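You operate a simulated robot arm through the tools that you are given. There is no shell and no other tool. Be economical: measure what you need, move in short steps, check, and stop when the job is done.

The job below is to be done with a simulated two-armed robot. You get a single attempt, and the scene is never put back.

JOB
Pick up the boot from the top of the fitting bench with one hand, pass it to the other hand and put it on the top of the side bench.

Only the result counts: the job must be done as asked and must still hold three seconds after the hand-in. Knocking over, shifting, dropping, spilling or breaking anything else fails it.

ROBOT AND FRAMES
Two 7-joint arms with two-finger grippers on one trunk, on a base that drives. Base frame: it is fixed to the floor where the robot stands at the start and does not move with it; the origin is under the middle of the robot, x ahead of it, y to its left, z up; the surface under the hand at the start is at about z = 0.84. Readings come in m, degrees, newtons and seconds.
The left shoulder is at the start at [0.024, 0.218, 1.105], the right one opposite. With the tool pointing down near the work surface each hand reaches from about 0.2 to 0.76 m from the robot's upright axis, wherever it stands, measured 20 degrees to its own side. Places, roughly: top of the side bench [0.7, -1, 0.8]. Payload 2.2 kg a hand.
The TCP of each hand is the grasp point between the finger pads, 0.019 m short of the fingertips. In the tool frame z runs along the fingers and y along their closing line. Largest opening 0.116 m; the body of the gripper starts 0.07 m behind the TCP.
Orientation is that of the tool frame in the base frame, as a unit quaternion [x, y, z, w]. With the fingers straight down and closing along the base's y, the tool's x points along the base's -x, its y along +y and its z along -z.

CONTROLS
- The arms move only by the tool jog_arm. It takes "left_series", "right_series" or both (then of equal length, played together; a hand with none holds still); each is one flat list of numbers, 7 for each row, row after row: the shift along the tool's x, y, z in m, then the turn, a rotation vector about the tool's x, y, z in rad, then the gripper command, from -1 (shut) to 1 (fully open), values between in proportion. In form: [dx, dy, dz, ax, ay, az, gripper, dx, dy, dz, ax, ay, az, gripper, ...]. A call has 1 to 8 rows; each row shifts and turns the commanded pose from where the row before left it, along the tool's axes as they then stand. A row lasts 0.2 s, in which the tool goes at most 0.05 m and 8.6 degrees; a call with a longer step from one row to the next is refused whole, and so is a gripper value outside its range. Where a pose cannot be reached the arm comes as near as it can. A force on the tool above 40 N (or 10 N above the force at the start of the call, whichever is more), or a blocked arm, ends the call early, and 0.2 s more pass. Each finger halts on what it meets, pressing with about 25 N; the grip force reading is that of the motor and also rises with nothing between the fingers. The clock runs only during rows and for 0.2 s after the last one: add rows that do not move to give the fingers time. It gives the time, the measured TCP pose, the force on the tool (base axes), the opening and the grip force at its end, in the units of the frame above (readings bear some noise), with the torque about the TCP (base axes, N m) and any sound that the robot's microphone picked up.
- Cameras (640 x 400 px; columns grow to the right, rows downward): "scene" is now at [0.138, -0.0151, 1.2965]; the picture's right is [-0.11, -0.99, 0.00], its down [-0.44, 0.05, -0.90] and it looks along [0.89, -0.10, -0.44] (base axes); focal length 214 px, centre (320, 200). "left" rides on the left gripper at [0.069, 0.015, -0.097] in its tool frame; the picture's right is [-0.21, 0.98, 0.00], its down [-0.76, -0.17, -0.63] and it looks along [-0.62, -0.14, 0.77] (tool axes); focal length 251 px, centre (320, 200). "right" rides on the right gripper at [0.069, -0.015, -0.097] in its tool frame; the picture's right is [0.21, 0.98, 0.00], its down [-0.76, 0.17, -0.63] and it looks along [-0.62, 0.14, 0.77] (tool axes); focal length 251 px, centre (320, 200). There is no depth. A picture from a camera that has moved, and an enlarged one, comes with that camera's place and axes in the base frame and with its lens. The place of the scene camera against the robot may be out by one fixed shift of up to 0.012 m in any direction.
- capture(camera): a new picture of that camera. No time passes.
- lift_body(by): slides the trunk up (or, below 0, down) by that many m; the arms and the scene camera ride with it, the base frame stays. It gives what a move gives, with no picture.
- drive_base(legs): drives the robot by 1 to 6 legs, each [ahead, left, turn to the left] in m, m and degrees, along the robot's own axes; the way and the turn of a leg run together, so that a leg with both is an arc; at most 1.5 m and 180 degrees a leg. The arms and the cameras ride along, it lands a little off, and it stops where it bumps. It gives what a move gives.
- turn_head(pan, tilt): turns the head with the scene camera to pan (to the left, within 80 degrees either way) and tilt (down, from -29 to 69), counted from straight ahead of the robot. It gives what a move gives.
- enlarge(camera, box): a new picture of the part [left, top, right, bottom] of that camera's present view, enlarged. No time passes.
- hand_in(): hands the job in; it is judged then, once.

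Go step by step. Nothing tells you exact positions but the pictures and the camera data: compare them with the known pose of the tool, close in by small moves and look again before you grip or let go. The budget is 120 turns and 108 pictures, counting those below and the enlarged ones. Unless the task says otherwise, let go and move clear before handing in, and close with one line.

The tools are called after "Request:" as a command line: name --argument value ..., lists and objects as JSON in quotes. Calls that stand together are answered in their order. jog_arm: Moves the arms, as the interface text tells. Its arguments: {"type":"object","properties":{"left_series":{"type":"array","items":{"type":"number"}},"right_series":{"type":"array","items":{"type":"number"}}},"required":[]} The other tools are called the same way: lift_body (by) slides the trunk up or down; drive_base (legs) drives the base; turn_head (pan, tilt) turns the head that bears the scene camera; capture (camera) takes a picture; enlarge (camera, box) takes an enlarged picture of a part of a camera's view; hand_in () hands the job in.

At the start:

```text
time_s: 0.0
left_eef_pos: [0.4927, 0.4333, 1.1692]
left_orientation: [0.0, 1.0, -0.001, -0.001]
left_ft_force: [0.0, -0.6, 0.0]
left_moment: [-0.02, 0.0, 0.01]
left_finger_gap: 0.1159
left_finger_force: 0.0
right_eef_pos: [0.4716, -0.0589, 1.1707]
right_orientation: [0.0, 1.0, -0.001, 0.0]
right_ft_force: [-0.6, 0.2, 0.5]
right_moment: [0.02, 0.0, -0.03]
right_finger_gap: 0.1161
right_finger_force: 0.0
trunk travel left (down, up): [-0.25, 0.24]
robot x, y, heading: [-0.001, 0.0013, -0.0]
head pan, tilt: [-6.3, 25.8]
```

scene: 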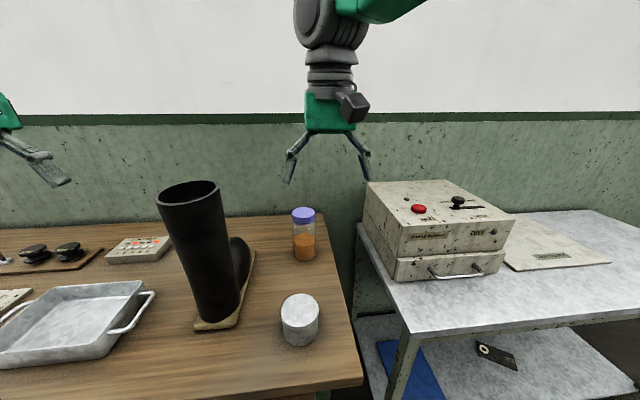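
right: 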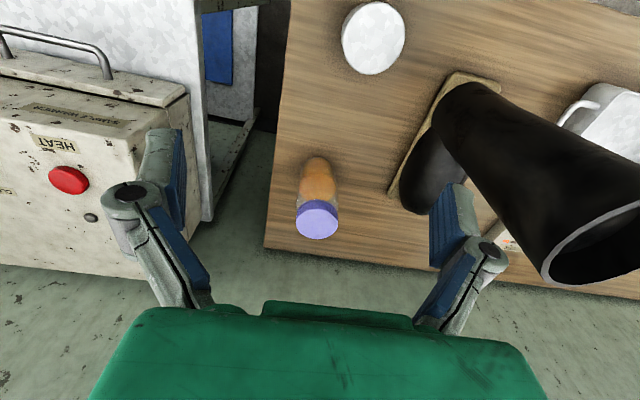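
left: 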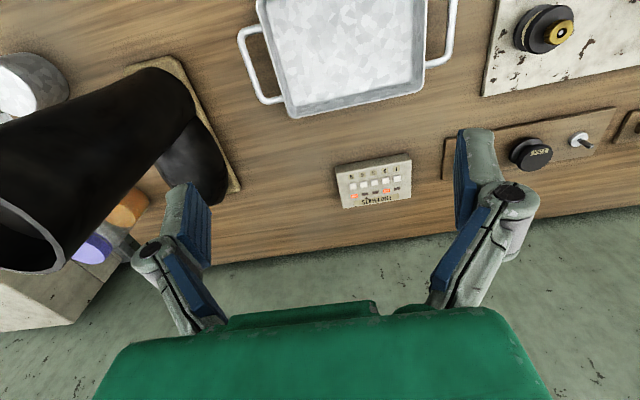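

I see the boot standing on the fitting bench at roughly (0.46–0.72, 0.18), with its rim near z 1.14. The side bench to the right carries a box and a mat, so I'll look closer at both.

Request:
enlarge --camera "scene" --box '[130, 160, 350, 360]'

Request:
turn_head --pan -50 --tilt 30

Request:
capture --camera "scene"

```text
2.00 times, centred on (240, 260) of scene
camera zoom: at [0.138, -0.0151, 1.2965], right [-0.11, -0.99, 0.0], down [-0.44, 0.05, -0.9], along [0.89, -0.1, -0.44], focal length 429 px, centre (480, 80)
```

zoom: 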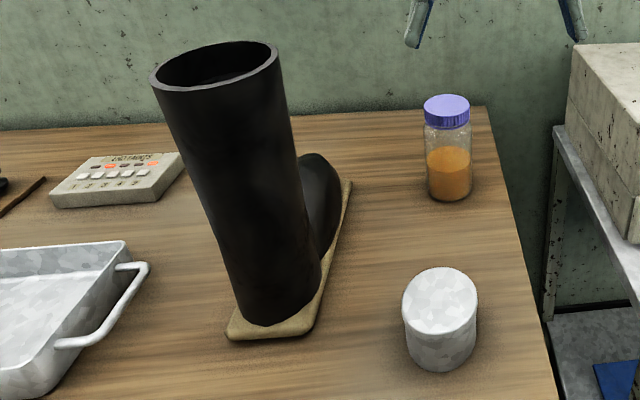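

```text
time_s: 1.1
left_eef_pos: [0.4904, 0.4328, 1.1719]
left_orientation: [0.0, 1.0, 0.001, 0.001]
left_ft_force: [-0.8, 0.2, -0.3]
left_moment: [-0.01, 0.03, 0.0]
left_finger_gap: 0.116
left_finger_force: 0.0
right_eef_pos: [0.4666, -0.0589, 1.171]
right_orientation: [0.0, 1.0, 0.0, 0.0]
right_ft_force: [0.7, -0.4, 0.7]
right_moment: [-0.01, 0.03, 0.0]
right_finger_gap: 0.116
right_finger_force: 0.0
trunk travel left (down, up): [-0.25, 0.24]
robot x, y, heading: [0.0017, 0.0007, 0.1]
head pan, tilt: [-50.0, 30.0]
```

```text
103 pictures are left
camera scene: at [0.1051, -0.0744, 1.2899], right [-0.77, -0.64, 0.0], down [-0.32, 0.38, -0.87], along [0.56, -0.66, -0.5], focal length 214 px, centre (320, 200)
```

scene: 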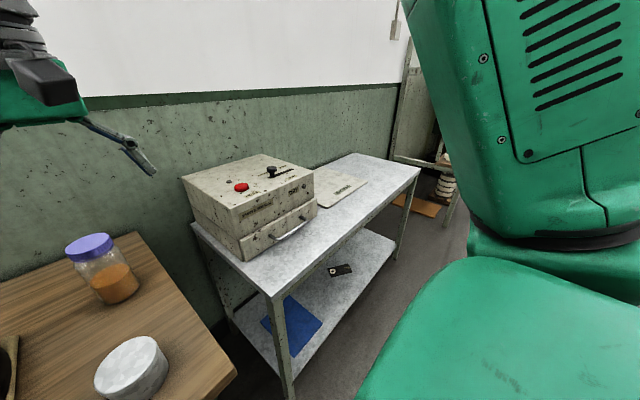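

The side bench has free space beyond the mat, around (0.65, -1.22). My plan is for the left hand to pinch the toe-side rim wall of the boot from above. The right hand then takes the shaft from the robot side, and I drive right to place it. First I turn the left tool 90° and raise it.

Request:
jog_arm --left_series '[0, 0, -0.012, 0, 0, 0.142, 1, 0, 0, -0.012, 0, 0, 0.143, 1, 0, 0, -0.012, 0, 0, 0.143, 1, 0, 0, -0.012, 0, 0, 0.143, 1, 0, 0, -0.012, 0, 0, 0.143, 1, 0, 0, -0.012, 0, 0, 0.143, 1, 0, 0, -0.012, 0, 0, 0.143, 1, 0, 0, -0.012, 0, 0, 0.143, 1]'

Request:
jog_arm --left_series '[0, 0, 0, 0, 0, 0.143, 1, 0, 0, 0, 0, 0, 0.143, 1, 0, 0, 0, 0, 0, 0.142, 1]'

Request:
turn_head --pan 15 --tilt 28

Request:
capture --camera "scene"

Request:
capture --camera "left"

```text
time_s: 2.9
left_eef_pos: [0.4895, 0.4309, 1.2669]
left_orientation: [0.542, 0.84, 0.0, 0.001]
left_ft_force: [0.6, 0.7, -0.8]
left_moment: [-0.01, 0.02, 0.01]
left_finger_gap: 0.1159
left_finger_force: 0.0
right_eef_pos: [0.4678, -0.0588, 1.1723]
right_orientation: [0.0, 1.0, 0.001, 0.001]
right_ft_force: [-0.1, 0.7, 0.2]
right_moment: [-0.01, -0.02, 0.01]
right_finger_gap: 0.116
right_finger_force: 0.1
trunk travel left (down, up): [-0.25, 0.24]
robot x, y, heading: [0.0026, 0.0035, -0.1]
head pan, tilt: [-50.0, 30.0]
```

```text
time_s: 3.7
left_eef_pos: [0.4902, 0.4323, 1.2669]
left_orientation: [0.708, 0.707, -0.001, 0.001]
left_ft_force: [0.0, -0.3, -0.1]
left_moment: [0.0, -0.01, 0.02]
left_finger_gap: 0.1157
left_finger_force: 0.1
right_eef_pos: [0.4673, -0.06, 1.1709]
right_orientation: [0.0, 1.0, -0.001, 0.0]
right_ft_force: [0.2, -0.3, -0.1]
right_moment: [0.01, 0.02, 0.01]
right_finger_gap: 0.116
right_finger_force: 0.1
trunk travel left (down, up): [-0.25, 0.24]
robot x, y, heading: [-0.002, -0.003, -0.3]
head pan, tilt: [-50.0, 30.0]
```

```text
time_s: 5.1
left_eef_pos: [0.4911, 0.4306, 1.2669]
left_orientation: [0.706, 0.708, 0.0, 0.001]
left_ft_force: [-0.2, -0.2, -0.5]
left_moment: [0.01, -0.02, 0.01]
left_finger_gap: 0.1157
left_finger_force: 0.1
right_eef_pos: [0.4679, -0.0594, 1.1723]
right_orientation: [0.0, 1.0, 0.001, 0.001]
right_ft_force: [-0.2, -0.2, 0.0]
right_moment: [0.02, -0.04, 0.0]
right_finger_gap: 0.1161
right_finger_force: 0.1
trunk travel left (down, up): [-0.25, 0.24]
robot x, y, heading: [-0.0001, 0.0002, -0.0]
head pan, tilt: [15.0, 28.0]
```

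```text
102 pictures are left
camera scene: at [0.1347, 0.0189, 1.2929], right [0.26, -0.97, 0.0], down [-0.46, -0.12, -0.88], along [0.85, 0.23, -0.47], focal length 214 px, centre (320, 200)
```

scene: 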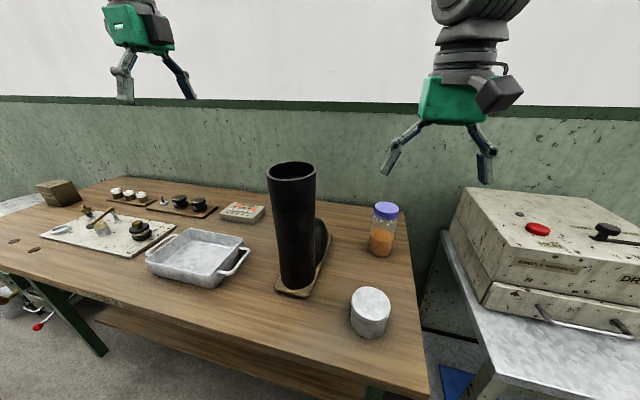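

```text
101 pictures are left
camera left: at [0.5056, 0.5015, 1.3628], right [0.98, -0.21, 0.0], down [-0.17, -0.76, 0.63], along [-0.13, -0.62, -0.77], focal length 251 px, centre (320, 200)
```

left: 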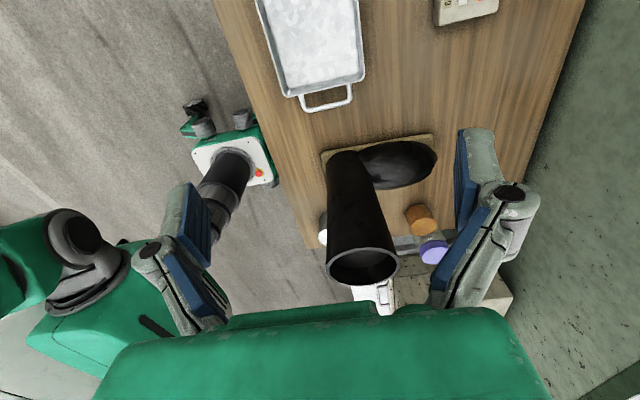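

Triangulating from the two views puts the rim centre near (0.502, 0.185, 1.135), about 0.104 across. I'll move the left hand above the toe-side wall at x≈0.551 and stay high.

Request:
jog_arm --left_series '[-0.041, 0.01, 0, 0, 0, 0, 1, -0.041, 0.01, 0, 0, 0, 0, 1, -0.041, 0.01, 0, 0, 0, 0, 1, -0.041, 0.01, 0, 0, 0, 0, 1, -0.041, 0.01, 0, 0, 0, 0, 1, -0.041, 0.01, 0, 0, 0, 0, 1, 0, 0, 0.02, 0, 0, 0, 1, 0, 0, 0.02, 0, 0, 0, 1]'

Request:
capture --camera "left"

Request:
enlarge --camera "scene" --box '[220, 80, 420, 205]'

Request:
capture --camera "right"

```text
time_s: 6.9
left_eef_pos: [0.5515, 0.1872, 1.2273]
left_orientation: [0.707, 0.707, 0.0, 0.002]
left_ft_force: [0.2, 0.1, 0.2]
left_moment: [-0.02, 0.0, -0.04]
left_finger_gap: 0.1158
left_finger_force: 0.2
right_eef_pos: [0.4665, -0.0583, 1.1723]
right_orientation: [0.0, 1.0, -0.001, 0.0]
right_ft_force: [0.7, -0.3, -0.5]
right_moment: [-0.03, 0.02, -0.03]
right_finger_gap: 0.1159
right_finger_force: 0.1
trunk travel left (down, up): [-0.25, 0.24]
robot x, y, heading: [-0.0008, -0.0014, 0.0]
head pan, tilt: [15.0, 28.0]
```

```text
100 pictures are left
camera left: at [0.5671, 0.2583, 1.3231], right [0.98, -0.21, 0.0], down [-0.17, -0.76, 0.63], along [-0.13, -0.62, -0.77], focal length 251 px, centre (320, 200)
```

left: 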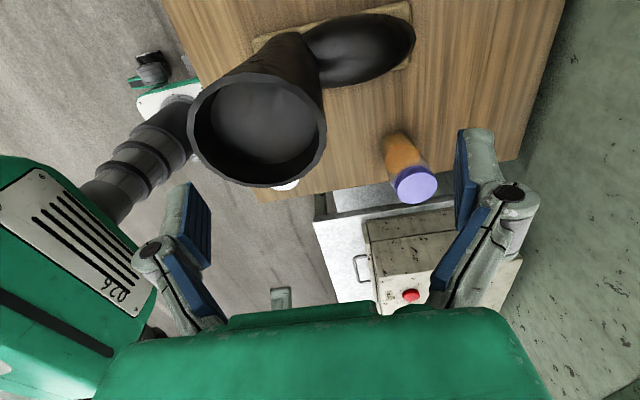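

```text
3.20 times, centred on (320, 142) of scene
camera zoom: at [0.1355, 0.019, 1.2928], right [0.26, -0.97, 0.0], down [-0.46, -0.12, -0.88], along [0.85, 0.23, -0.47], focal length 686 px, centre (320, 384)
```

zoom: 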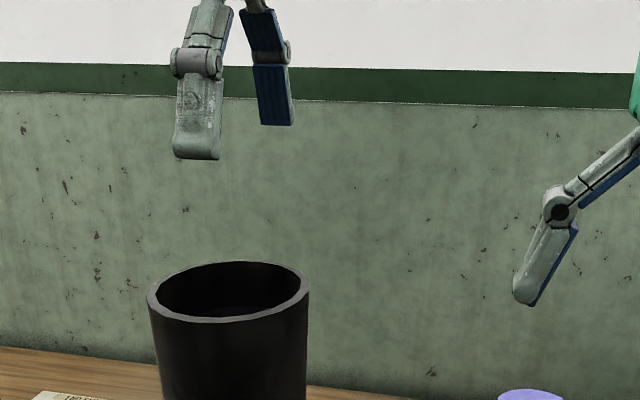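

```text
98 pictures are left
camera right: at [0.3988, -0.0738, 1.2682], right [-0.21, 0.98, 0.0], down [0.76, 0.17, 0.63], along [0.62, 0.13, -0.77], focal length 251 px, centre (320, 200)
```

right: 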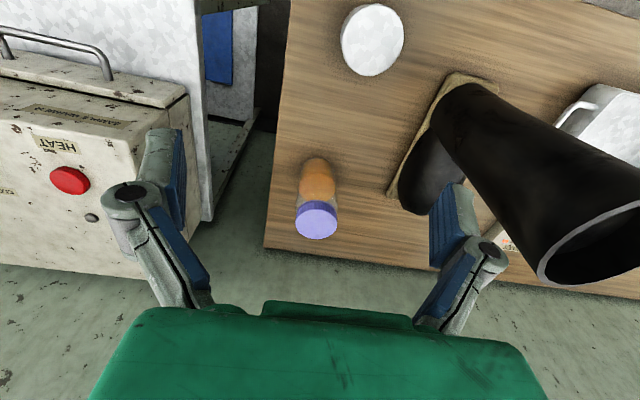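

Two left-hand views agree on a rim centre of (0.502, 0.187, 1.137), with the toe-side outer wall at x≈0.556. The hand is in line, so I descend until the fingertips are about 3 cm below the rim.

Request:
jog_arm --left_series '[0, 0.001, 0.02, 0, 0, 0, 1, 0, 0, 0.02, 0, 0, 0, 1, 0, 0, 0.02, 0, 0, 0, 1, 0, 0, 0.02, 0, 0, 0, 1, 0, 0, 0.02, 0, 0, 0, 1]'

Request:
capture --camera "left"

Request:
enlarge --camera "scene" --box '[220, 120, 380, 220]'

```text
time_s: 8.0
left_eef_pos: [0.5463, 0.1844, 1.1496]
left_orientation: [0.707, 0.707, 0.005, 0.007]
left_ft_force: [-3.5, -0.6, 6.0]
left_moment: [0.04, 0.57, 0.04]
left_finger_gap: 0.116
left_finger_force: 0.1
right_eef_pos: [0.4631, -0.0598, 1.1728]
right_orientation: [0.001, 1.0, 0.001, 0.003]
right_ft_force: [0.3, 0.6, -0.3]
right_moment: [-0.01, -0.01, 0.03]
right_finger_gap: 0.1159
right_finger_force: 0.0
trunk travel left (down, up): [-0.25, 0.24]
robot x, y, heading: [-0.0015, -0.0023, -0.1]
head pan, tilt: [15.0, 28.0]
stopped in row 5 (left hand): the force on the tool passed its limit at 54 N (the readings are from after the stop); the commanded pose is now the measured one
```

```text
97 pictures are left
camera left: at [0.5606, 0.2544, 1.2465], right [0.98, -0.21, 0.02], down [-0.18, -0.75, 0.63], along [-0.12, -0.62, -0.77], focal length 251 px, centre (320, 200)
```

left: 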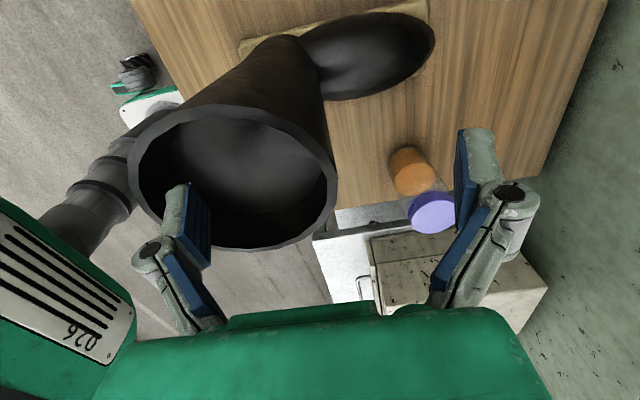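

```text
4.00 times, centred on (300, 170) of scene
camera zoom: at [0.1331, 0.0173, 1.293], right [0.26, -0.97, 0.0], down [-0.45, -0.12, -0.88], along [0.85, 0.23, -0.47], focal length 858 px, centre (400, 320)
```

zoom: 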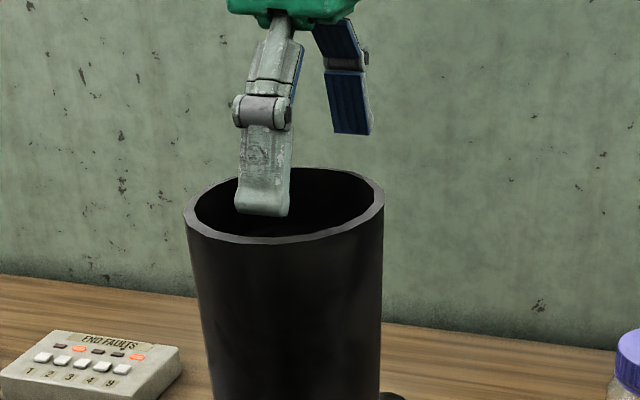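

The inner finger met something solid inside the boot mouth, so pinching the wall won't work. The shaft tapers from about 0.10 at the rim and fits inside the 0.116 opening. I'll back up and straddle the whole rim instead, with the fingers at its front and back.

Request:
jog_arm --left_series '[0, 0, -0.03, 0.017, 0, 0, 1, 0, 0, -0.04, 0, 0, 0, 1, 0.002, -0.022, 0, 0, 0, 0, 1, 0, -0.021, 0, 0, 0, 0, 1, 0, 0, 0, 0, 0, 0, 1]'

Request:
capture --camera "left"

Request:
enlarge --camera "scene" --box '[220, 80, 420, 205]'

Request:
enlarge --camera "scene" --box '[220, 150, 380, 310]'

```text
time_s: 9.2
left_eef_pos: [0.5054, 0.1895, 1.2185]
left_orientation: [0.707, 0.707, -0.002, 0.0]
left_ft_force: [0.7, 1.1, -0.2]
left_moment: [0.02, 0.03, 0.03]
left_finger_gap: 0.1161
left_finger_force: 0.1
right_eef_pos: [0.4657, -0.0588, 1.1725]
right_orientation: [0.001, 1.0, 0.0, 0.001]
right_ft_force: [1.5, 0.5, -0.3]
right_moment: [-0.03, 0.0, -0.01]
right_finger_gap: 0.1159
right_finger_force: 0.0
trunk travel left (down, up): [-0.25, 0.24]
robot x, y, heading: [0.0004, -0.0017, 0.3]
head pan, tilt: [15.0, 28.0]
```

```text
95 pictures are left
camera left: at [0.5221, 0.2593, 1.3136], right [0.98, -0.21, 0.0], down [-0.16, -0.75, 0.64], along [-0.14, -0.62, -0.77], focal length 251 px, centre (320, 200)
```

left: 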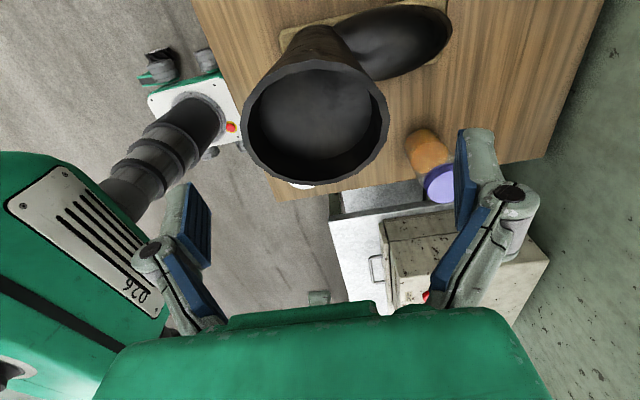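

```text
3.20 times, centred on (320, 142) of scene
camera zoom: at [0.1363, 0.0178, 1.2927], right [0.26, -0.97, 0.0], down [-0.46, -0.12, -0.88], along [0.85, 0.23, -0.47], focal length 686 px, centre (320, 384)
```

zoom: 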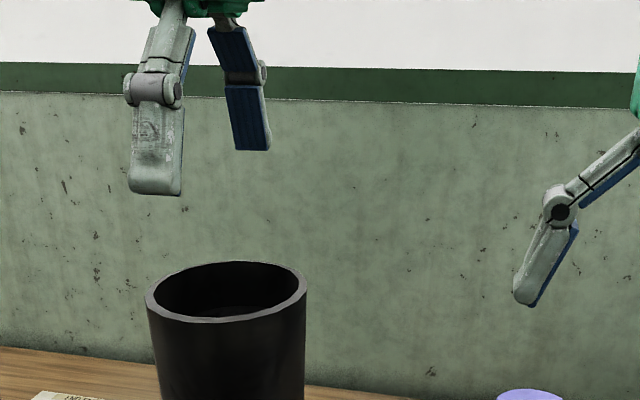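

```text
2.50 times, centred on (300, 230) of scene
camera zoom: at [0.1363, 0.0178, 1.2927], right [0.26, -0.97, 0.0], down [-0.46, -0.12, -0.88], along [0.85, 0.23, -0.47], focal length 536 px, centre (370, 125)
```

zoom: 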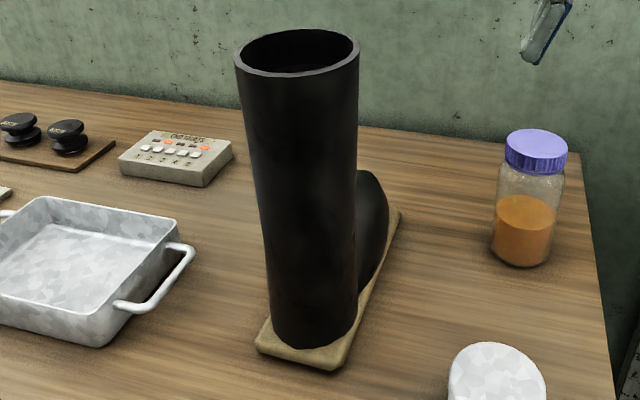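

The boot hasn't moved. I centre the hand over the rim at about (0.502, 0.183) and descend gently, with the fingers outside the rim at its front and back.

Request:
jog_arm --left_series '[-0.006, -0.0035, 0.02, 0, 0, 0, 1, 0, 0, 0.02, 0, 0, 0, 1, 0, 0, 0.015, 0, 0, 0, 1, 0, 0, 0, 0, 0, 0, 1]'

Request:
capture --camera "left"

Request:
enlarge --camera "scene" --box '[220, 120, 380, 220]'

```text
time_s: 10.2
left_eef_pos: [0.5033, 0.1817, 1.1658]
left_orientation: [0.707, 0.708, -0.002, 0.001]
left_ft_force: [0.1, 0.1, -0.1]
left_moment: [0.02, 0.01, -0.03]
left_finger_gap: 0.116
left_finger_force: 0.0
right_eef_pos: [0.4662, -0.0595, 1.1726]
right_orientation: [0.0, 1.0, 0.001, 0.002]
right_ft_force: [-0.5, -0.3, -0.8]
right_moment: [0.01, 0.03, -0.01]
right_finger_gap: 0.1161
right_finger_force: 0.0
trunk travel left (down, up): [-0.25, 0.24]
robot x, y, heading: [-0.0029, 0.0002, -0.1]
head pan, tilt: [15.0, 28.0]
```

```text
92 pictures are left
camera left: at [0.5187, 0.2524, 1.261], right [0.98, -0.21, 0.0], down [-0.17, -0.75, 0.64], along [-0.14, -0.62, -0.77], focal length 251 px, centre (320, 200)
```

left: 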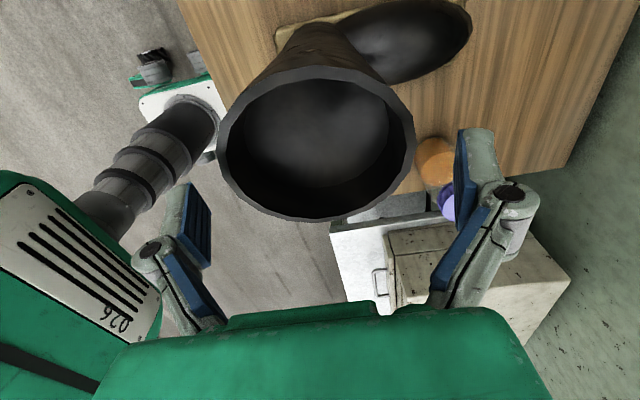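

```text
4.00 times, centred on (300, 170) of scene
camera zoom: at [0.1354, 0.0175, 1.2929], right [0.26, -0.97, 0.0], down [-0.46, -0.12, -0.88], along [0.85, 0.23, -0.47], focal length 858 px, centre (400, 320)
```

zoom: 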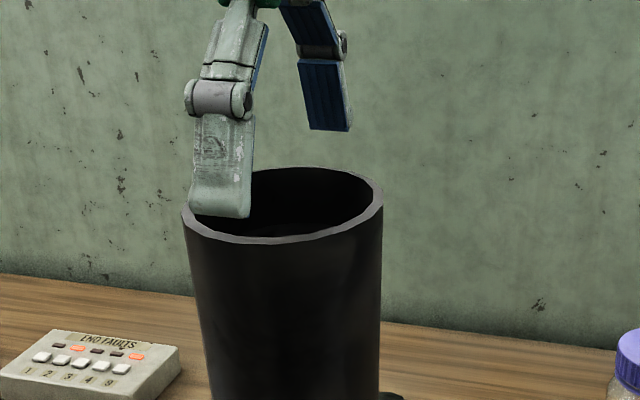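

The fingers look just outside the rim at front and back, with a few millimetres to spare. I descend slowly and watch the force.

Request:
jog_arm --left_series '[0, -0.001, 0.008, 0, 0, 0, 1, 0, 0, 0.008, 0, 0, 0, 1, 0, 0, 0.008, 0, 0, 0, 1, 0, 0, 0.008, 0, 0, 0, 1]'

Request:
capture --camera "left"

Request:
enlarge --camera "scene" --box '[220, 120, 380, 220]'

```text
time_s: 11.2
left_eef_pos: [0.5021, 0.1815, 1.134]
left_orientation: [0.707, 0.707, -0.002, 0.001]
left_ft_force: [0.4, 0.0, 0.8]
left_moment: [-0.01, -0.04, 0.02]
left_finger_gap: 0.1156
left_finger_force: 0.0
right_eef_pos: [0.4647, -0.06, 1.1727]
right_orientation: [0.0, 1.0, 0.0, 0.001]
right_ft_force: [-0.8, -0.2, 0.5]
right_moment: [0.01, -0.01, -0.02]
right_finger_gap: 0.1159
right_finger_force: 0.1
trunk travel left (down, up): [-0.25, 0.24]
robot x, y, heading: [-0.0004, -0.0008, -0.2]
head pan, tilt: [15.0, 28.0]
```

```text
90 pictures are left
camera left: at [0.5172, 0.251, 1.2298], right [0.98, -0.21, 0.0], down [-0.17, -0.75, 0.63], along [-0.14, -0.62, -0.77], focal length 251 px, centre (320, 200)
```

left: 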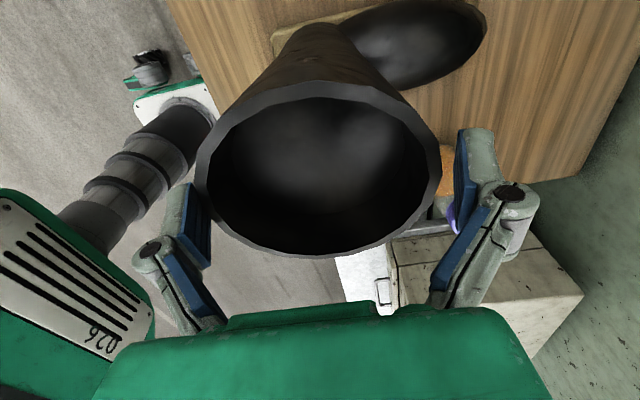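

```text
4.00 times, centred on (300, 170) of scene
camera zoom: at [0.1355, 0.0175, 1.2928], right [0.26, -0.97, 0.0], down [-0.46, -0.12, -0.88], along [0.85, 0.23, -0.47], focal length 858 px, centre (400, 320)
```

zoom: 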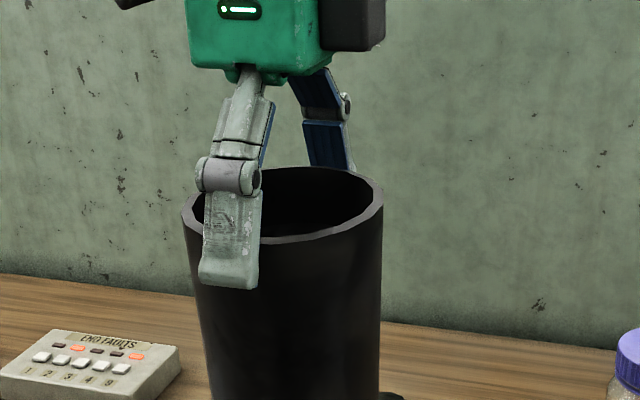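

The fingers now straddle the rim with no contact. I go down another 3 cm and close.

Request:
jog_arm --left_series '[0, 0, 0.008, 0, 0, 0, 1, 0, 0, 0.008, 0, 0, 0, 1, 0, 0, 0.008, 0, 0, 0, 1, 0, 0, 0.004, 0, 0, 0, 1]'

Request:
jog_arm --left_series '[0, 0, 0, 0, 0, 0, 0.5, 0, 0, 0, 0, 0, 0, -1, 0, 0, 0, 0, 0, 0, -1, 0, 0, 0, 0, 0, 0, -1]'

Request:
capture --camera "scene"

```text
time_s: 12.2
left_eef_pos: [0.5007, 0.18, 1.1035]
left_orientation: [0.708, 0.707, -0.002, 0.0]
left_ft_force: [-0.5, -0.6, -0.5]
left_moment: [-0.03, 0.01, -0.01]
left_finger_gap: 0.1159
left_finger_force: 0.0
right_eef_pos: [0.4653, -0.0599, 1.1733]
right_orientation: [0.0, 1.0, 0.001, 0.002]
right_ft_force: [-0.1, 0.4, 0.4]
right_moment: [0.0, 0.05, 0.02]
right_finger_gap: 0.1162
right_finger_force: 0.0
trunk travel left (down, up): [-0.25, 0.24]
robot x, y, heading: [-0.0014, -0.0029, 0.1]
head pan, tilt: [15.0, 28.0]
```

```text
time_s: 13.2
left_eef_pos: [0.5011, 0.1806, 1.1046]
left_orientation: [0.707, 0.707, -0.002, 0.0]
left_ft_force: [-0.4, -0.4, 0.6]
left_moment: [-0.02, 0.25, -0.01]
left_finger_gap: 0.1001
left_finger_force: 25.6
right_eef_pos: [0.4651, -0.0601, 1.1726]
right_orientation: [0.001, 1.0, 0.0, 0.002]
right_ft_force: [0.2, -0.4, 0.2]
right_moment: [-0.01, -0.03, 0.0]
right_finger_gap: 0.1158
right_finger_force: 0.0
trunk travel left (down, up): [-0.25, 0.24]
robot x, y, heading: [0.0009, -0.0038, 0.2]
head pan, tilt: [15.0, 28.0]
```

```text
88 pictures are left
camera scene: at [0.1363, 0.0178, 1.2927], right [0.26, -0.97, 0.0], down [-0.46, -0.12, -0.88], along [0.85, 0.23, -0.47], focal length 214 px, centre (320, 200)
```

scene: 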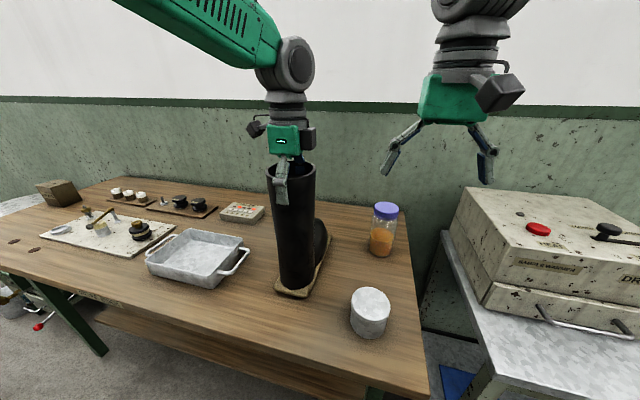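

The left hand holds the shaft, with a gap of 0.100 and 25 N of grip. I lift with the trunk a little first and check.

Request:
lift_body --by 0.04

Request:
capture --camera "scene"

```text
time_s: 14.0
left_eef_pos: [0.5008, 0.1822, 1.1438]
left_orientation: [0.707, 0.707, -0.002, 0.0]
left_ft_force: [-0.4, 1.2, -5.8]
left_moment: [0.01, 0.22, 0.0]
left_finger_gap: 0.1001
left_finger_force: 25.2
right_eef_pos: [0.4653, -0.0588, 1.2118]
right_orientation: [0.0, 1.0, 0.0, 0.002]
right_ft_force: [-0.6, -0.6, -1.2]
right_moment: [-0.03, 0.04, -0.01]
right_finger_gap: 0.1161
right_finger_force: 0.0
trunk travel left (down, up): [-0.29, 0.2]
robot x, y, heading: [0.0002, -0.0006, 0.2]
head pan, tilt: [15.0, 28.0]
```

```text
87 pictures are left
camera scene: at [0.1367, 0.0179, 1.3327], right [0.26, -0.97, 0.0], down [-0.46, -0.12, -0.88], along [0.85, 0.23, -0.47], focal length 214 px, centre (320, 200)
```

scene: 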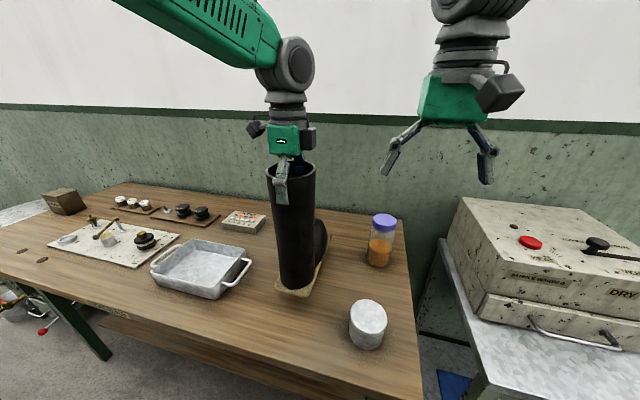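

The boot weighs about 6 N and hangs upright. I lift another 14 cm, then turn the right hand to point forward.

Request:
lift_body --by 0.14

Request:
jog_arm --right_series '[0, 0, 0, 0, -0.143, 0, 1, 0, 0, 0, 0, -0.143, 0, 1, 0, 0, 0, 0, -0.143, 0, 1, 0, 0, 0, 0, -0.143, 0, 1, 0, 0, 0, 0, -0.143, 0, 1, 0, 0, 0, 0, -0.143, 0, 1, 0, 0, 0, 0, -0.143, 0, 1, 0, 0, 0, 0, -0.143, 0, 1]'

Request:
jog_arm --right_series '[0, 0, 0, 0, -0.143, 0, 1, 0, 0, 0, 0, -0.143, 0, 1, 0, 0, 0, 0, -0.141, 0, 1]'

Request:
capture --camera "scene"

```text
time_s: 15.7
left_eef_pos: [0.5021, 0.1811, 1.2841]
left_orientation: [0.707, 0.707, -0.002, -0.001]
left_ft_force: [-0.3, -0.4, -6.0]
left_moment: [-0.04, 0.21, 0.0]
left_finger_gap: 0.1004
left_finger_force: 25.5
right_eef_pos: [0.4662, -0.0587, 1.3516]
right_orientation: [0.0, 1.0, 0.001, 0.001]
right_ft_force: [0.2, -1.2, 0.7]
right_moment: [-0.02, 0.01, -0.01]
right_finger_gap: 0.116
right_finger_force: 0.0
trunk travel left (down, up): [-0.43, 0.06]
robot x, y, heading: [0.0018, -0.0, 0.0]
head pan, tilt: [15.0, 28.0]
```

```text
time_s: 17.5
left_eef_pos: [0.5011, 0.1826, 1.2849]
left_orientation: [0.707, 0.707, -0.002, 0.001]
left_ft_force: [0.8, -0.1, -6.3]
left_moment: [-0.01, 0.23, -0.02]
left_finger_gap: 0.1004
left_finger_force: 24.8
right_eef_pos: [0.4632, -0.0573, 1.353]
right_orientation: [-0.001, 0.84, 0.0, 0.543]
right_ft_force: [0.5, 0.4, -0.5]
right_moment: [-0.01, -0.01, -0.02]
right_finger_gap: 0.116
right_finger_force: 0.0
trunk travel left (down, up): [-0.43, 0.06]
robot x, y, heading: [-0.0001, 0.003, 0.0]
head pan, tilt: [15.0, 28.0]
```

```text
time_s: 18.3
left_eef_pos: [0.5011, 0.1817, 1.284]
left_orientation: [0.707, 0.707, -0.003, 0.0]
left_ft_force: [-0.3, 0.0, -6.1]
left_moment: [0.0, 0.22, 0.02]
left_finger_gap: 0.1002
left_finger_force: 25.1
right_eef_pos: [0.466, -0.0597, 1.3524]
right_orientation: [0.0, 0.705, 0.001, 0.709]
right_ft_force: [-0.4, -0.1, 0.2]
right_moment: [0.04, -0.02, -0.02]
right_finger_gap: 0.1161
right_finger_force: 0.0
trunk travel left (down, up): [-0.43, 0.06]
robot x, y, heading: [-0.0005, -0.0, 0.2]
head pan, tilt: [15.0, 28.0]
```

```text
86 pictures are left
camera scene: at [0.1376, 0.0186, 1.4726], right [0.26, -0.97, 0.0], down [-0.46, -0.12, -0.88], along [0.85, 0.23, -0.47], focal length 214 px, centre (320, 200)
```

scene: 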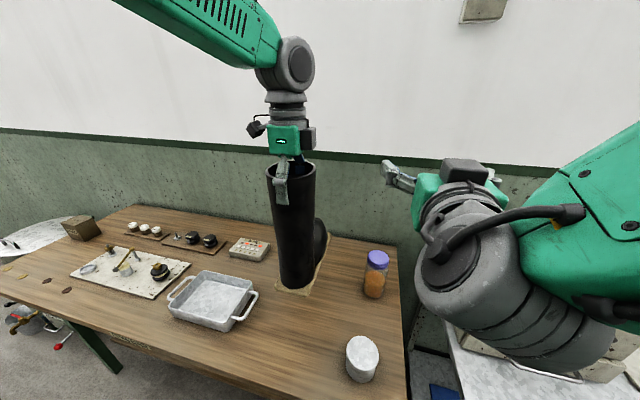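

The right hand points forward and is clear of the boot. I lower it to mid-shaft height, pull back slightly, and yaw it 45° to the left.

Request:
jog_arm --right_series '[0.045, 0, -0.02, 0, 0, 0, 1, 0.045, 0, -0.02, 0, 0, 0, 1, 0.045, 0, -0.02, 0, 0, 0, 1, 0.045, 0, -0.02, 0, 0, 0, 1]'

Request:
jog_arm --right_series '[0, 0, 0, -0.131, 0, 0, 1, 0, 0, 0, -0.131, 0, 0, 1, 0, 0, 0, -0.131, 0, 0, 1, 0, 0, 0, -0.131, 0, 0, 1, 0, 0, 0, -0.131, 0, 0, 1, 0, 0, 0, -0.131, 0, 0, 1]'

Request:
capture --camera "scene"

Request:
capture --camera "right"

```text
time_s: 19.3
left_eef_pos: [0.5039, 0.1791, 1.2806]
left_orientation: [0.707, 0.707, -0.003, 0.0]
left_ft_force: [1.4, 0.1, -5.9]
left_moment: [-0.03, 0.26, 0.0]
left_finger_gap: 0.1003
left_finger_force: 24.6
right_eef_pos: [0.4002, -0.0731, 1.1798]
right_orientation: [0.031, 0.705, 0.0, 0.708]
right_ft_force: [0.3, -0.2, -0.7]
right_moment: [0.0, -0.02, 0.0]
right_finger_gap: 0.1158
right_finger_force: 0.1
trunk travel left (down, up): [-0.43, 0.06]
robot x, y, heading: [-0.0017, -0.0002, -0.2]
head pan, tilt: [15.0, 28.0]
```

```text
time_s: 20.7
left_eef_pos: [0.5002, 0.1806, 1.2833]
left_orientation: [0.707, 0.707, -0.002, 0.0]
left_ft_force: [-0.8, 0.4, -6.4]
left_moment: [-0.02, 0.25, -0.02]
left_finger_gap: 0.1004
left_finger_force: 25.1
right_eef_pos: [0.3923, -0.0286, 1.1625]
right_orientation: [-0.122, 0.707, 0.154, 0.679]
right_ft_force: [0.4, 0.6, 0.6]
right_moment: [0.01, 0.01, 0.0]
right_finger_gap: 0.1158
right_finger_force: 0.1
right hand out of reach, approached as far as the arm can: row 2, 3, 4, 5, 6
trunk travel left (down, up): [-0.43, 0.06]
robot x, y, heading: [0.0, -0.0032, 0.1]
head pan, tilt: [15.0, 28.0]
```

```text
85 pictures are left
camera scene: at [0.1368, 0.0183, 1.4727], right [0.26, -0.97, 0.0], down [-0.46, -0.12, -0.88], along [0.85, 0.23, -0.47], focal length 214 px, centre (320, 200)
```

scene: 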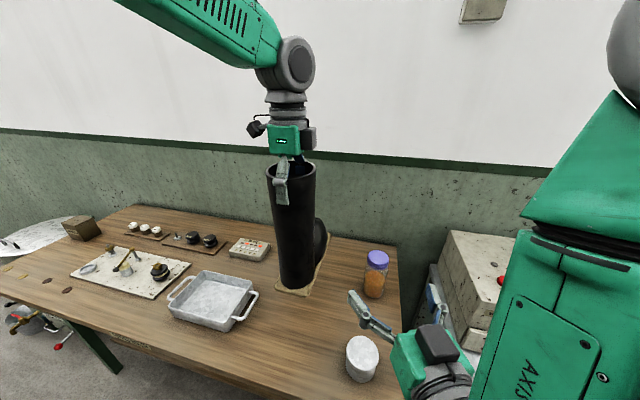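

```text
84 pictures are left
camera right: at [0.3055, -0.0775, 1.0959], right [-0.38, 0.91, -0.16], down [-0.61, -0.12, 0.78], along [0.69, 0.4, 0.6], focal length 251 px, centre (320, 200)
```

right: 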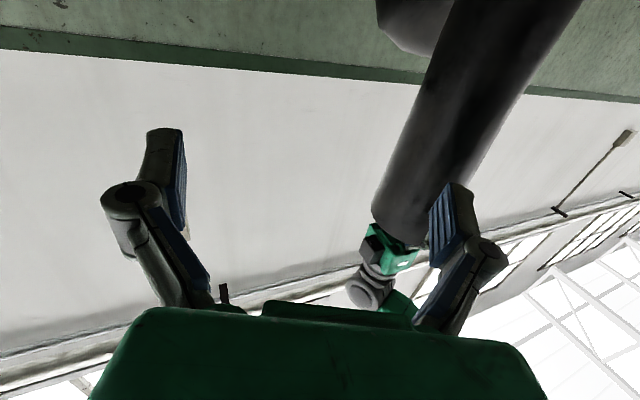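

The right arm can't hold a full 45° yaw that close in. I ease the yaw back to about 28° and check the pose.

Request:
jog_arm --right_series '[0, 0, 0, 0.1, 0, 0, 1, 0, 0, 0, 0.1, 0, 0, 1, 0, 0, 0, 0.1, 0, 0, 1, 0, 0, 0, 0, 0, 0, 1]'

```text
time_s: 21.7
left_eef_pos: [0.5012, 0.1816, 1.2828]
left_orientation: [0.707, 0.707, -0.002, 0.001]
left_ft_force: [0.6, -0.3, -5.4]
left_moment: [0.01, 0.24, 0.03]
left_finger_gap: 0.1003
left_finger_force: 24.9
right_eef_pos: [0.3852, -0.016, 1.1721]
right_orientation: [-0.044, 0.705, 0.049, 0.706]
right_ft_force: [-0.4, 0.0, 0.5]
right_moment: [-0.01, 0.0, -0.01]
right_finger_gap: 0.1161
right_finger_force: 0.0
trunk travel left (down, up): [-0.43, 0.06]
robot x, y, heading: [0.0019, 0.0034, -0.3]
head pan, tilt: [15.0, 28.0]
```

The commanded pose follows the arm, now at yaw 7°. It will be easier if the boot is further out, so I move the boot forward 10 cm with the left hand. Then I bring the right hand to a standoff in front of it.

Request:
jog_arm --left_series '[0, 0.02, 0, 0, 0, 0, -1, 0, 0.02, 0, 0, 0, 0, -1, 0, 0.02, 0, 0, 0, 0, -1, 0, 0.02, 0, 0, 0, 0, -1, 0, 0.02, 0, 0, 0, 0, -1]'

Request:
jog_arm --right_series '[0, 0.02, 0.014, -0.04, 0, 0, 1, 0, 0.02, 0.014, -0.04, 0, 0, 1, 0, 0.02, 0.014, -0.04, 0, 0, 1, 0, 0.02, 0.014, -0.04, 0, 0, 1, 0, 0.02, 0.014, -0.04, 0, 0, 1, 0, 0.02, 0, -0.04, 0, 0, 1]'

Request:
capture --camera "scene"

Request:
capture --camera "right"

```text
time_s: 22.9
left_eef_pos: [0.6029, 0.1822, 1.2821]
left_orientation: [0.707, 0.707, -0.003, 0.0]
left_ft_force: [0.2, -0.8, -6.3]
left_moment: [-0.02, 0.26, 0.05]
left_finger_gap: 0.1002
left_finger_force: 24.9
right_eef_pos: [0.3863, -0.0169, 1.1715]
right_orientation: [-0.044, 0.706, 0.049, 0.705]
right_ft_force: [-0.4, -0.7, 0.1]
right_moment: [0.0, -0.01, 0.01]
right_finger_gap: 0.116
right_finger_force: 0.0
trunk travel left (down, up): [-0.43, 0.06]
robot x, y, heading: [0.0017, -0.0001, 0.0]
head pan, tilt: [15.0, 28.0]
```

```text
time_s: 24.3
left_eef_pos: [0.6025, 0.1829, 1.282]
left_orientation: [0.708, 0.706, -0.002, 0.001]
left_ft_force: [0.1, -1.0, -6.1]
left_moment: [-0.01, 0.25, -0.03]
left_finger_gap: 0.1002
left_finger_force: 24.6
right_eef_pos: [0.4369, 0.1095, 1.1807]
right_orientation: [-0.117, 0.693, 0.134, 0.699]
right_ft_force: [0.1, 0.1, 0.1]
right_moment: [0.0, -0.02, -0.04]
right_finger_gap: 0.116
right_finger_force: 0.1
trunk travel left (down, up): [-0.43, 0.06]
robot x, y, heading: [0.002, 0.0003, -0.4]
head pan, tilt: [15.0, 28.0]
```

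```text
83 pictures are left
camera scene: at [0.1377, 0.0194, 1.4726], right [0.26, -0.97, 0.0], down [-0.46, -0.12, -0.88], along [0.85, 0.23, -0.47], focal length 214 px, centre (320, 200)
```

scene: 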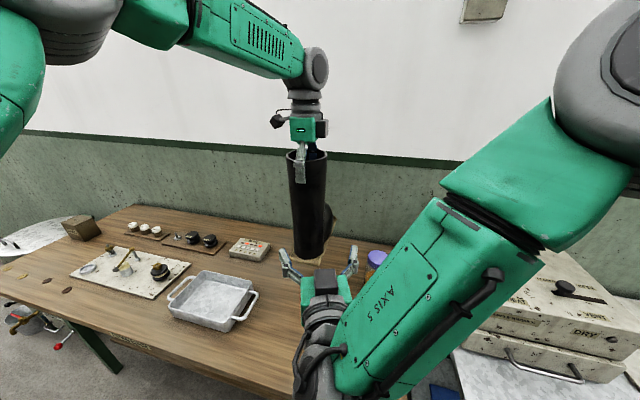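

```text
82 pictures are left
camera right: at [0.3516, 0.0634, 1.1102], right [-0.34, 0.92, -0.19], down [-0.65, -0.08, 0.75], along [0.68, 0.38, 0.63], focal length 251 px, centre (320, 200)
```

right: 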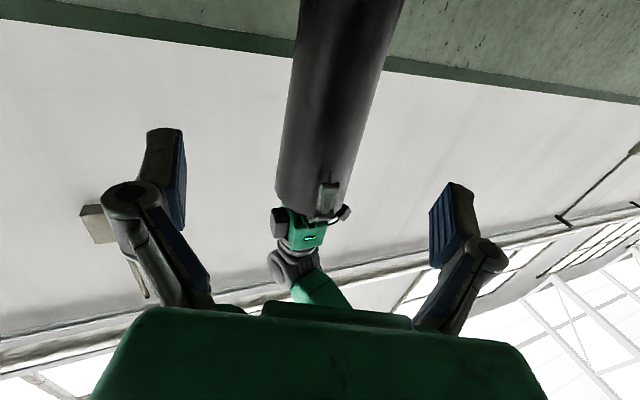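

The right hand stands off in front of the shaft, pointing 20° left and about 11 mm off line. I correct that and advance partway.

Request:
jog_arm --right_series '[0, 0.011, 0.01, 0, 0, 0, 1, 0, 0, 0.03, 0, 0, 0, 1, 0, 0, 0.03, 0, 0, 0, 1, 0, 0, 0.01, 0, 0, 0, 1, 0, 0, 0, 0, 0, 0, 1]'

Request:
capture --camera "scene"

Request:
capture --camera "right"

```text
time_s: 25.5
left_eef_pos: [0.6024, 0.1829, 1.2844]
left_orientation: [0.707, 0.707, -0.002, 0.002]
left_ft_force: [-0.9, 0.1, -5.9]
left_moment: [-0.01, 0.19, 0.03]
left_finger_gap: 0.1001
left_finger_force: 25.3
right_eef_pos: [0.4947, 0.1537, 1.1695]
right_orientation: [-0.133, 0.695, 0.134, 0.694]
right_ft_force: [0.1, -0.6, 0.3]
right_moment: [0.0, -0.02, 0.0]
right_finger_gap: 0.1159
right_finger_force: 0.0
trunk travel left (down, up): [-0.43, 0.06]
robot x, y, heading: [0.0001, 0.0005, -0.1]
head pan, tilt: [15.0, 28.0]
```

```text
81 pictures are left
camera scene: at [0.1381, 0.0194, 1.4726], right [0.26, -0.97, 0.0], down [-0.46, -0.12, -0.88], along [0.85, 0.23, -0.47], focal length 214 px, centre (320, 200)
```

scene: 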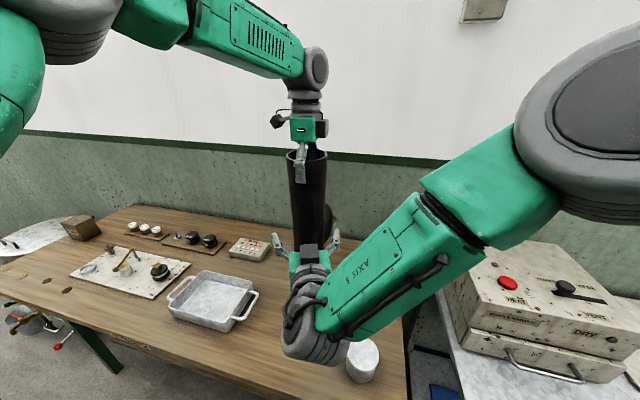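

```text
80 pictures are left
camera right: at [0.4103, 0.1039, 1.1004], right [-0.36, 0.91, -0.21], down [-0.65, -0.08, 0.76], along [0.67, 0.41, 0.62], focal length 251 px, centre (320, 200)
```

right: 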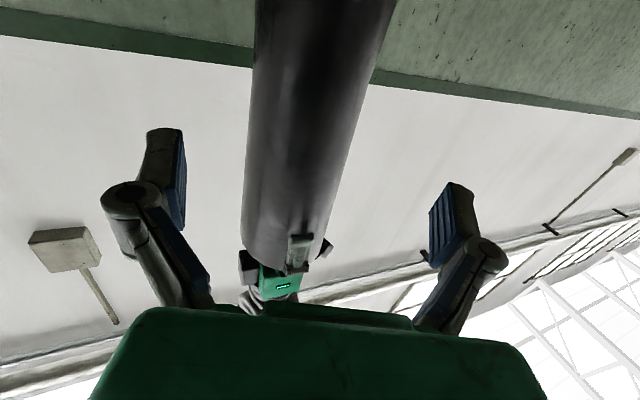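

The shaft axis is about 1 cm to the right of the tool's centre line. I correct that and advance to straddle the shaft.

Request:
jog_arm --right_series '[0, -0.01, 0, 0, 0, 0, 1, 0, 0, 0.02, 0, 0, 0, 1, 0, 0, 0.01, 0, 0, 0, 1, 0, 0, 0, 0, 0, 0, 1]'

Request:
capture --camera "right"

Request:
enlarge --camera "scene" --box '[240, 130, 400, 290]'

```text
time_s: 26.5
left_eef_pos: [0.6007, 0.1832, 1.2843]
left_orientation: [0.707, 0.707, -0.003, 0.001]
left_ft_force: [0.7, 0.0, -6.1]
left_moment: [-0.02, 0.22, -0.05]
left_finger_gap: 0.1002
left_finger_force: 24.7
right_eef_pos: [0.5217, 0.1599, 1.1696]
right_orientation: [-0.137, 0.694, 0.135, 0.694]
right_ft_force: [-0.2, -0.6, -0.3]
right_moment: [0.01, 0.01, 0.01]
right_finger_gap: 0.1159
right_finger_force: 0.0
trunk travel left (down, up): [-0.43, 0.06]
robot x, y, heading: [0.0039, -0.0003, 0.2]
head pan, tilt: [15.0, 28.0]
```

```text
79 pictures are left
camera right: at [0.4385, 0.1092, 1.1004], right [-0.37, 0.9, -0.22], down [-0.65, -0.08, 0.76], along [0.67, 0.42, 0.62], focal length 251 px, centre (320, 200)
```

right: 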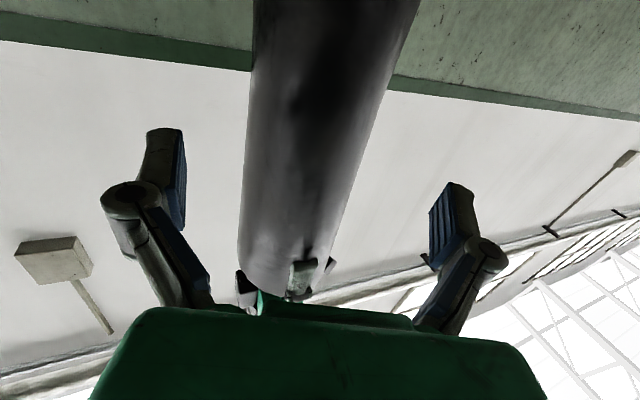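

```text
2.50 times, centred on (320, 210) of scene
camera zoom: at [0.1378, 0.0194, 1.4727], right [0.26, -0.97, 0.0], down [-0.46, -0.12, -0.88], along [0.85, 0.23, -0.47], focal length 536 px, centre (320, 175)
```

zoom: 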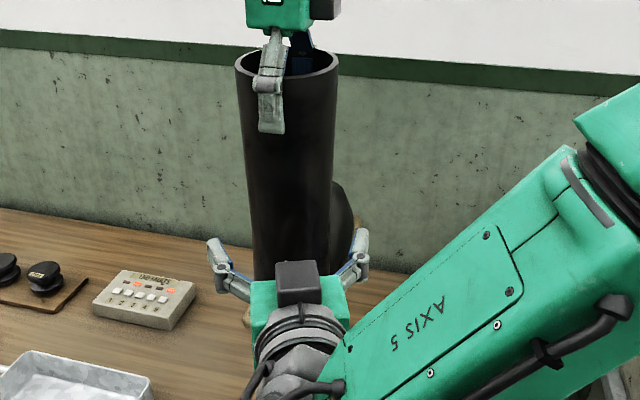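

It is nearly centred, with about 6 mm more to the right needed. I adjust and advance again in small steps.

Request:
jog_arm --right_series '[0, -0.006, 0, 0, 0, 0, 1, 0, 0, 0.015, 0, 0, 0, 1, 0, 0, 0.015, 0, 0, 0, 1, 0, 0, 0.01, 0, 0, 0, 1, 0, 0, 0, 0, 0, 0, 1]'

Request:
capture --camera "right"

Request:
enlarge --camera "scene" --box '[240, 130, 400, 290]'

```text
time_s: 27.7
left_eef_pos: [0.6014, 0.1818, 1.2838]
left_orientation: [0.707, 0.707, -0.002, 0.001]
left_ft_force: [0.3, -0.6, -7.4]
left_moment: [-0.05, 0.25, -0.01]
left_finger_gap: 0.1002
left_finger_force: 25.3
right_eef_pos: [0.5633, 0.1699, 1.1709]
right_orientation: [-0.137, 0.694, 0.135, 0.694]
right_ft_force: [0.0, 0.8, -1.5]
right_moment: [-0.02, 0.03, -0.03]
right_finger_gap: 0.1161
right_finger_force: 0.0
trunk travel left (down, up): [-0.43, 0.06]
robot x, y, heading: [-0.0015, 0.0016, -0.1]
head pan, tilt: [15.0, 28.0]
```

```text
77 pictures are left
camera right: at [0.4799, 0.1187, 1.1018], right [-0.37, 0.9, -0.22], down [-0.65, -0.08, 0.76], along [0.67, 0.42, 0.62], focal length 251 px, centre (320, 200)
```

right: 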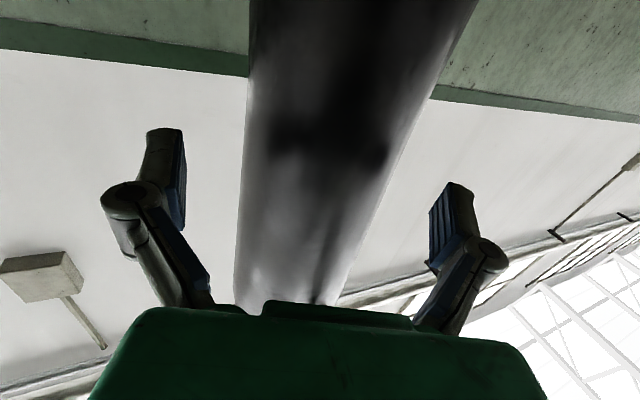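

```text
2.50 times, centred on (320, 210) of scene
camera zoom: at [0.1383, 0.0194, 1.4726], right [0.26, -0.97, 0.0], down [-0.46, -0.12, -0.88], along [0.85, 0.23, -0.47], focal length 536 px, centre (320, 175)
```

zoom: 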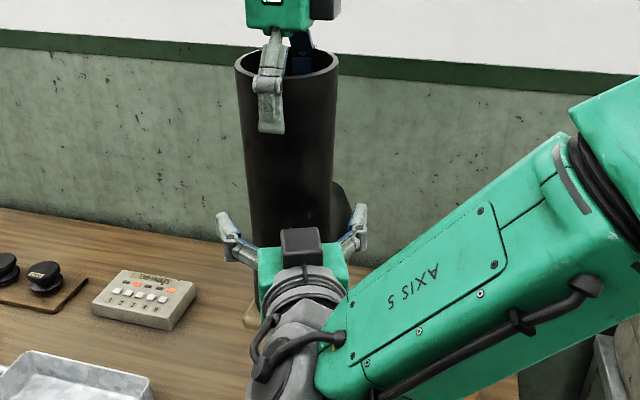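

Both fingers sit beside the shaft with clearance, so I advance the last 3.8 cm and close the right hand.

Request:
jog_arm --right_series '[0, 0, 0.013, 0, 0, 0, 1, 0, 0, 0.013, 0, 0, 0, 1, 0, 0, 0.012, 0, 0, 0, 1, 0, 0, 0, 0, 0, 0, 1]'

Request:
enlarge --camera "scene" --box '[240, 130, 400, 290]'

Request:
capture --camera "right"

```text
time_s: 28.7
left_eef_pos: [0.6025, 0.1823, 1.2846]
left_orientation: [0.707, 0.708, -0.002, 0.0]
left_ft_force: [0.2, 0.6, -5.5]
left_moment: [-0.01, 0.21, 0.0]
left_finger_gap: 0.1001
left_finger_force: 24.9
right_eef_pos: [0.5981, 0.1831, 1.1702]
right_orientation: [-0.135, 0.694, 0.134, 0.694]
right_ft_force: [0.0, -0.2, -0.5]
right_moment: [0.0, -0.03, 0.0]
right_finger_gap: 0.1159
right_finger_force: 0.0
trunk travel left (down, up): [-0.43, 0.06]
robot x, y, heading: [-0.0011, -0.0021, -0.1]
head pan, tilt: [15.0, 28.0]
```

```text
2.50 times, centred on (320, 210) of scene
camera zoom: at [0.1385, 0.0196, 1.4726], right [0.26, -0.97, 0.0], down [-0.46, -0.12, -0.88], along [0.85, 0.23, -0.47], focal length 536 px, centre (320, 175)
```

zoom: 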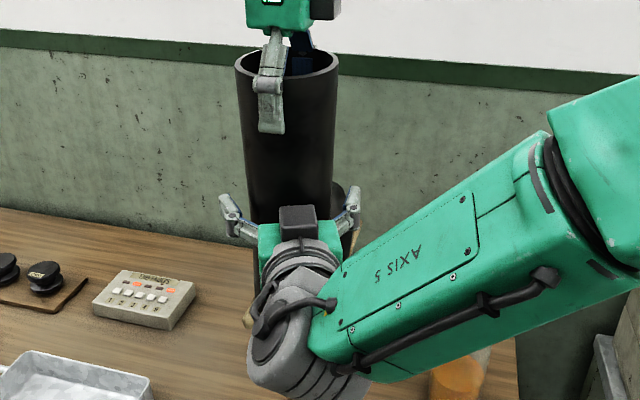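

```text
74 pictures are left
camera right: at [0.5154, 0.1323, 1.1006], right [-0.37, 0.91, -0.22], down [-0.65, -0.08, 0.76], along [0.67, 0.42, 0.62], focal length 251 px, centre (320, 200)
```

right: 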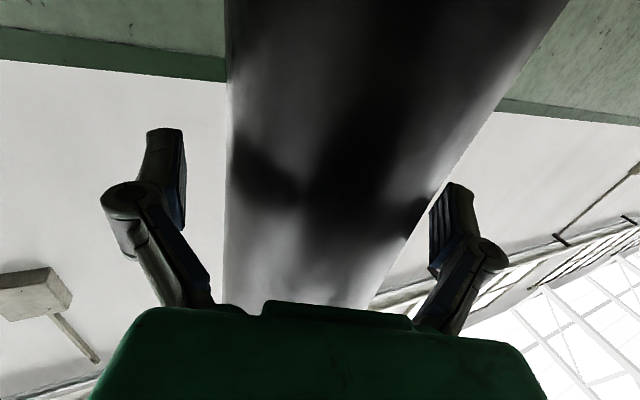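

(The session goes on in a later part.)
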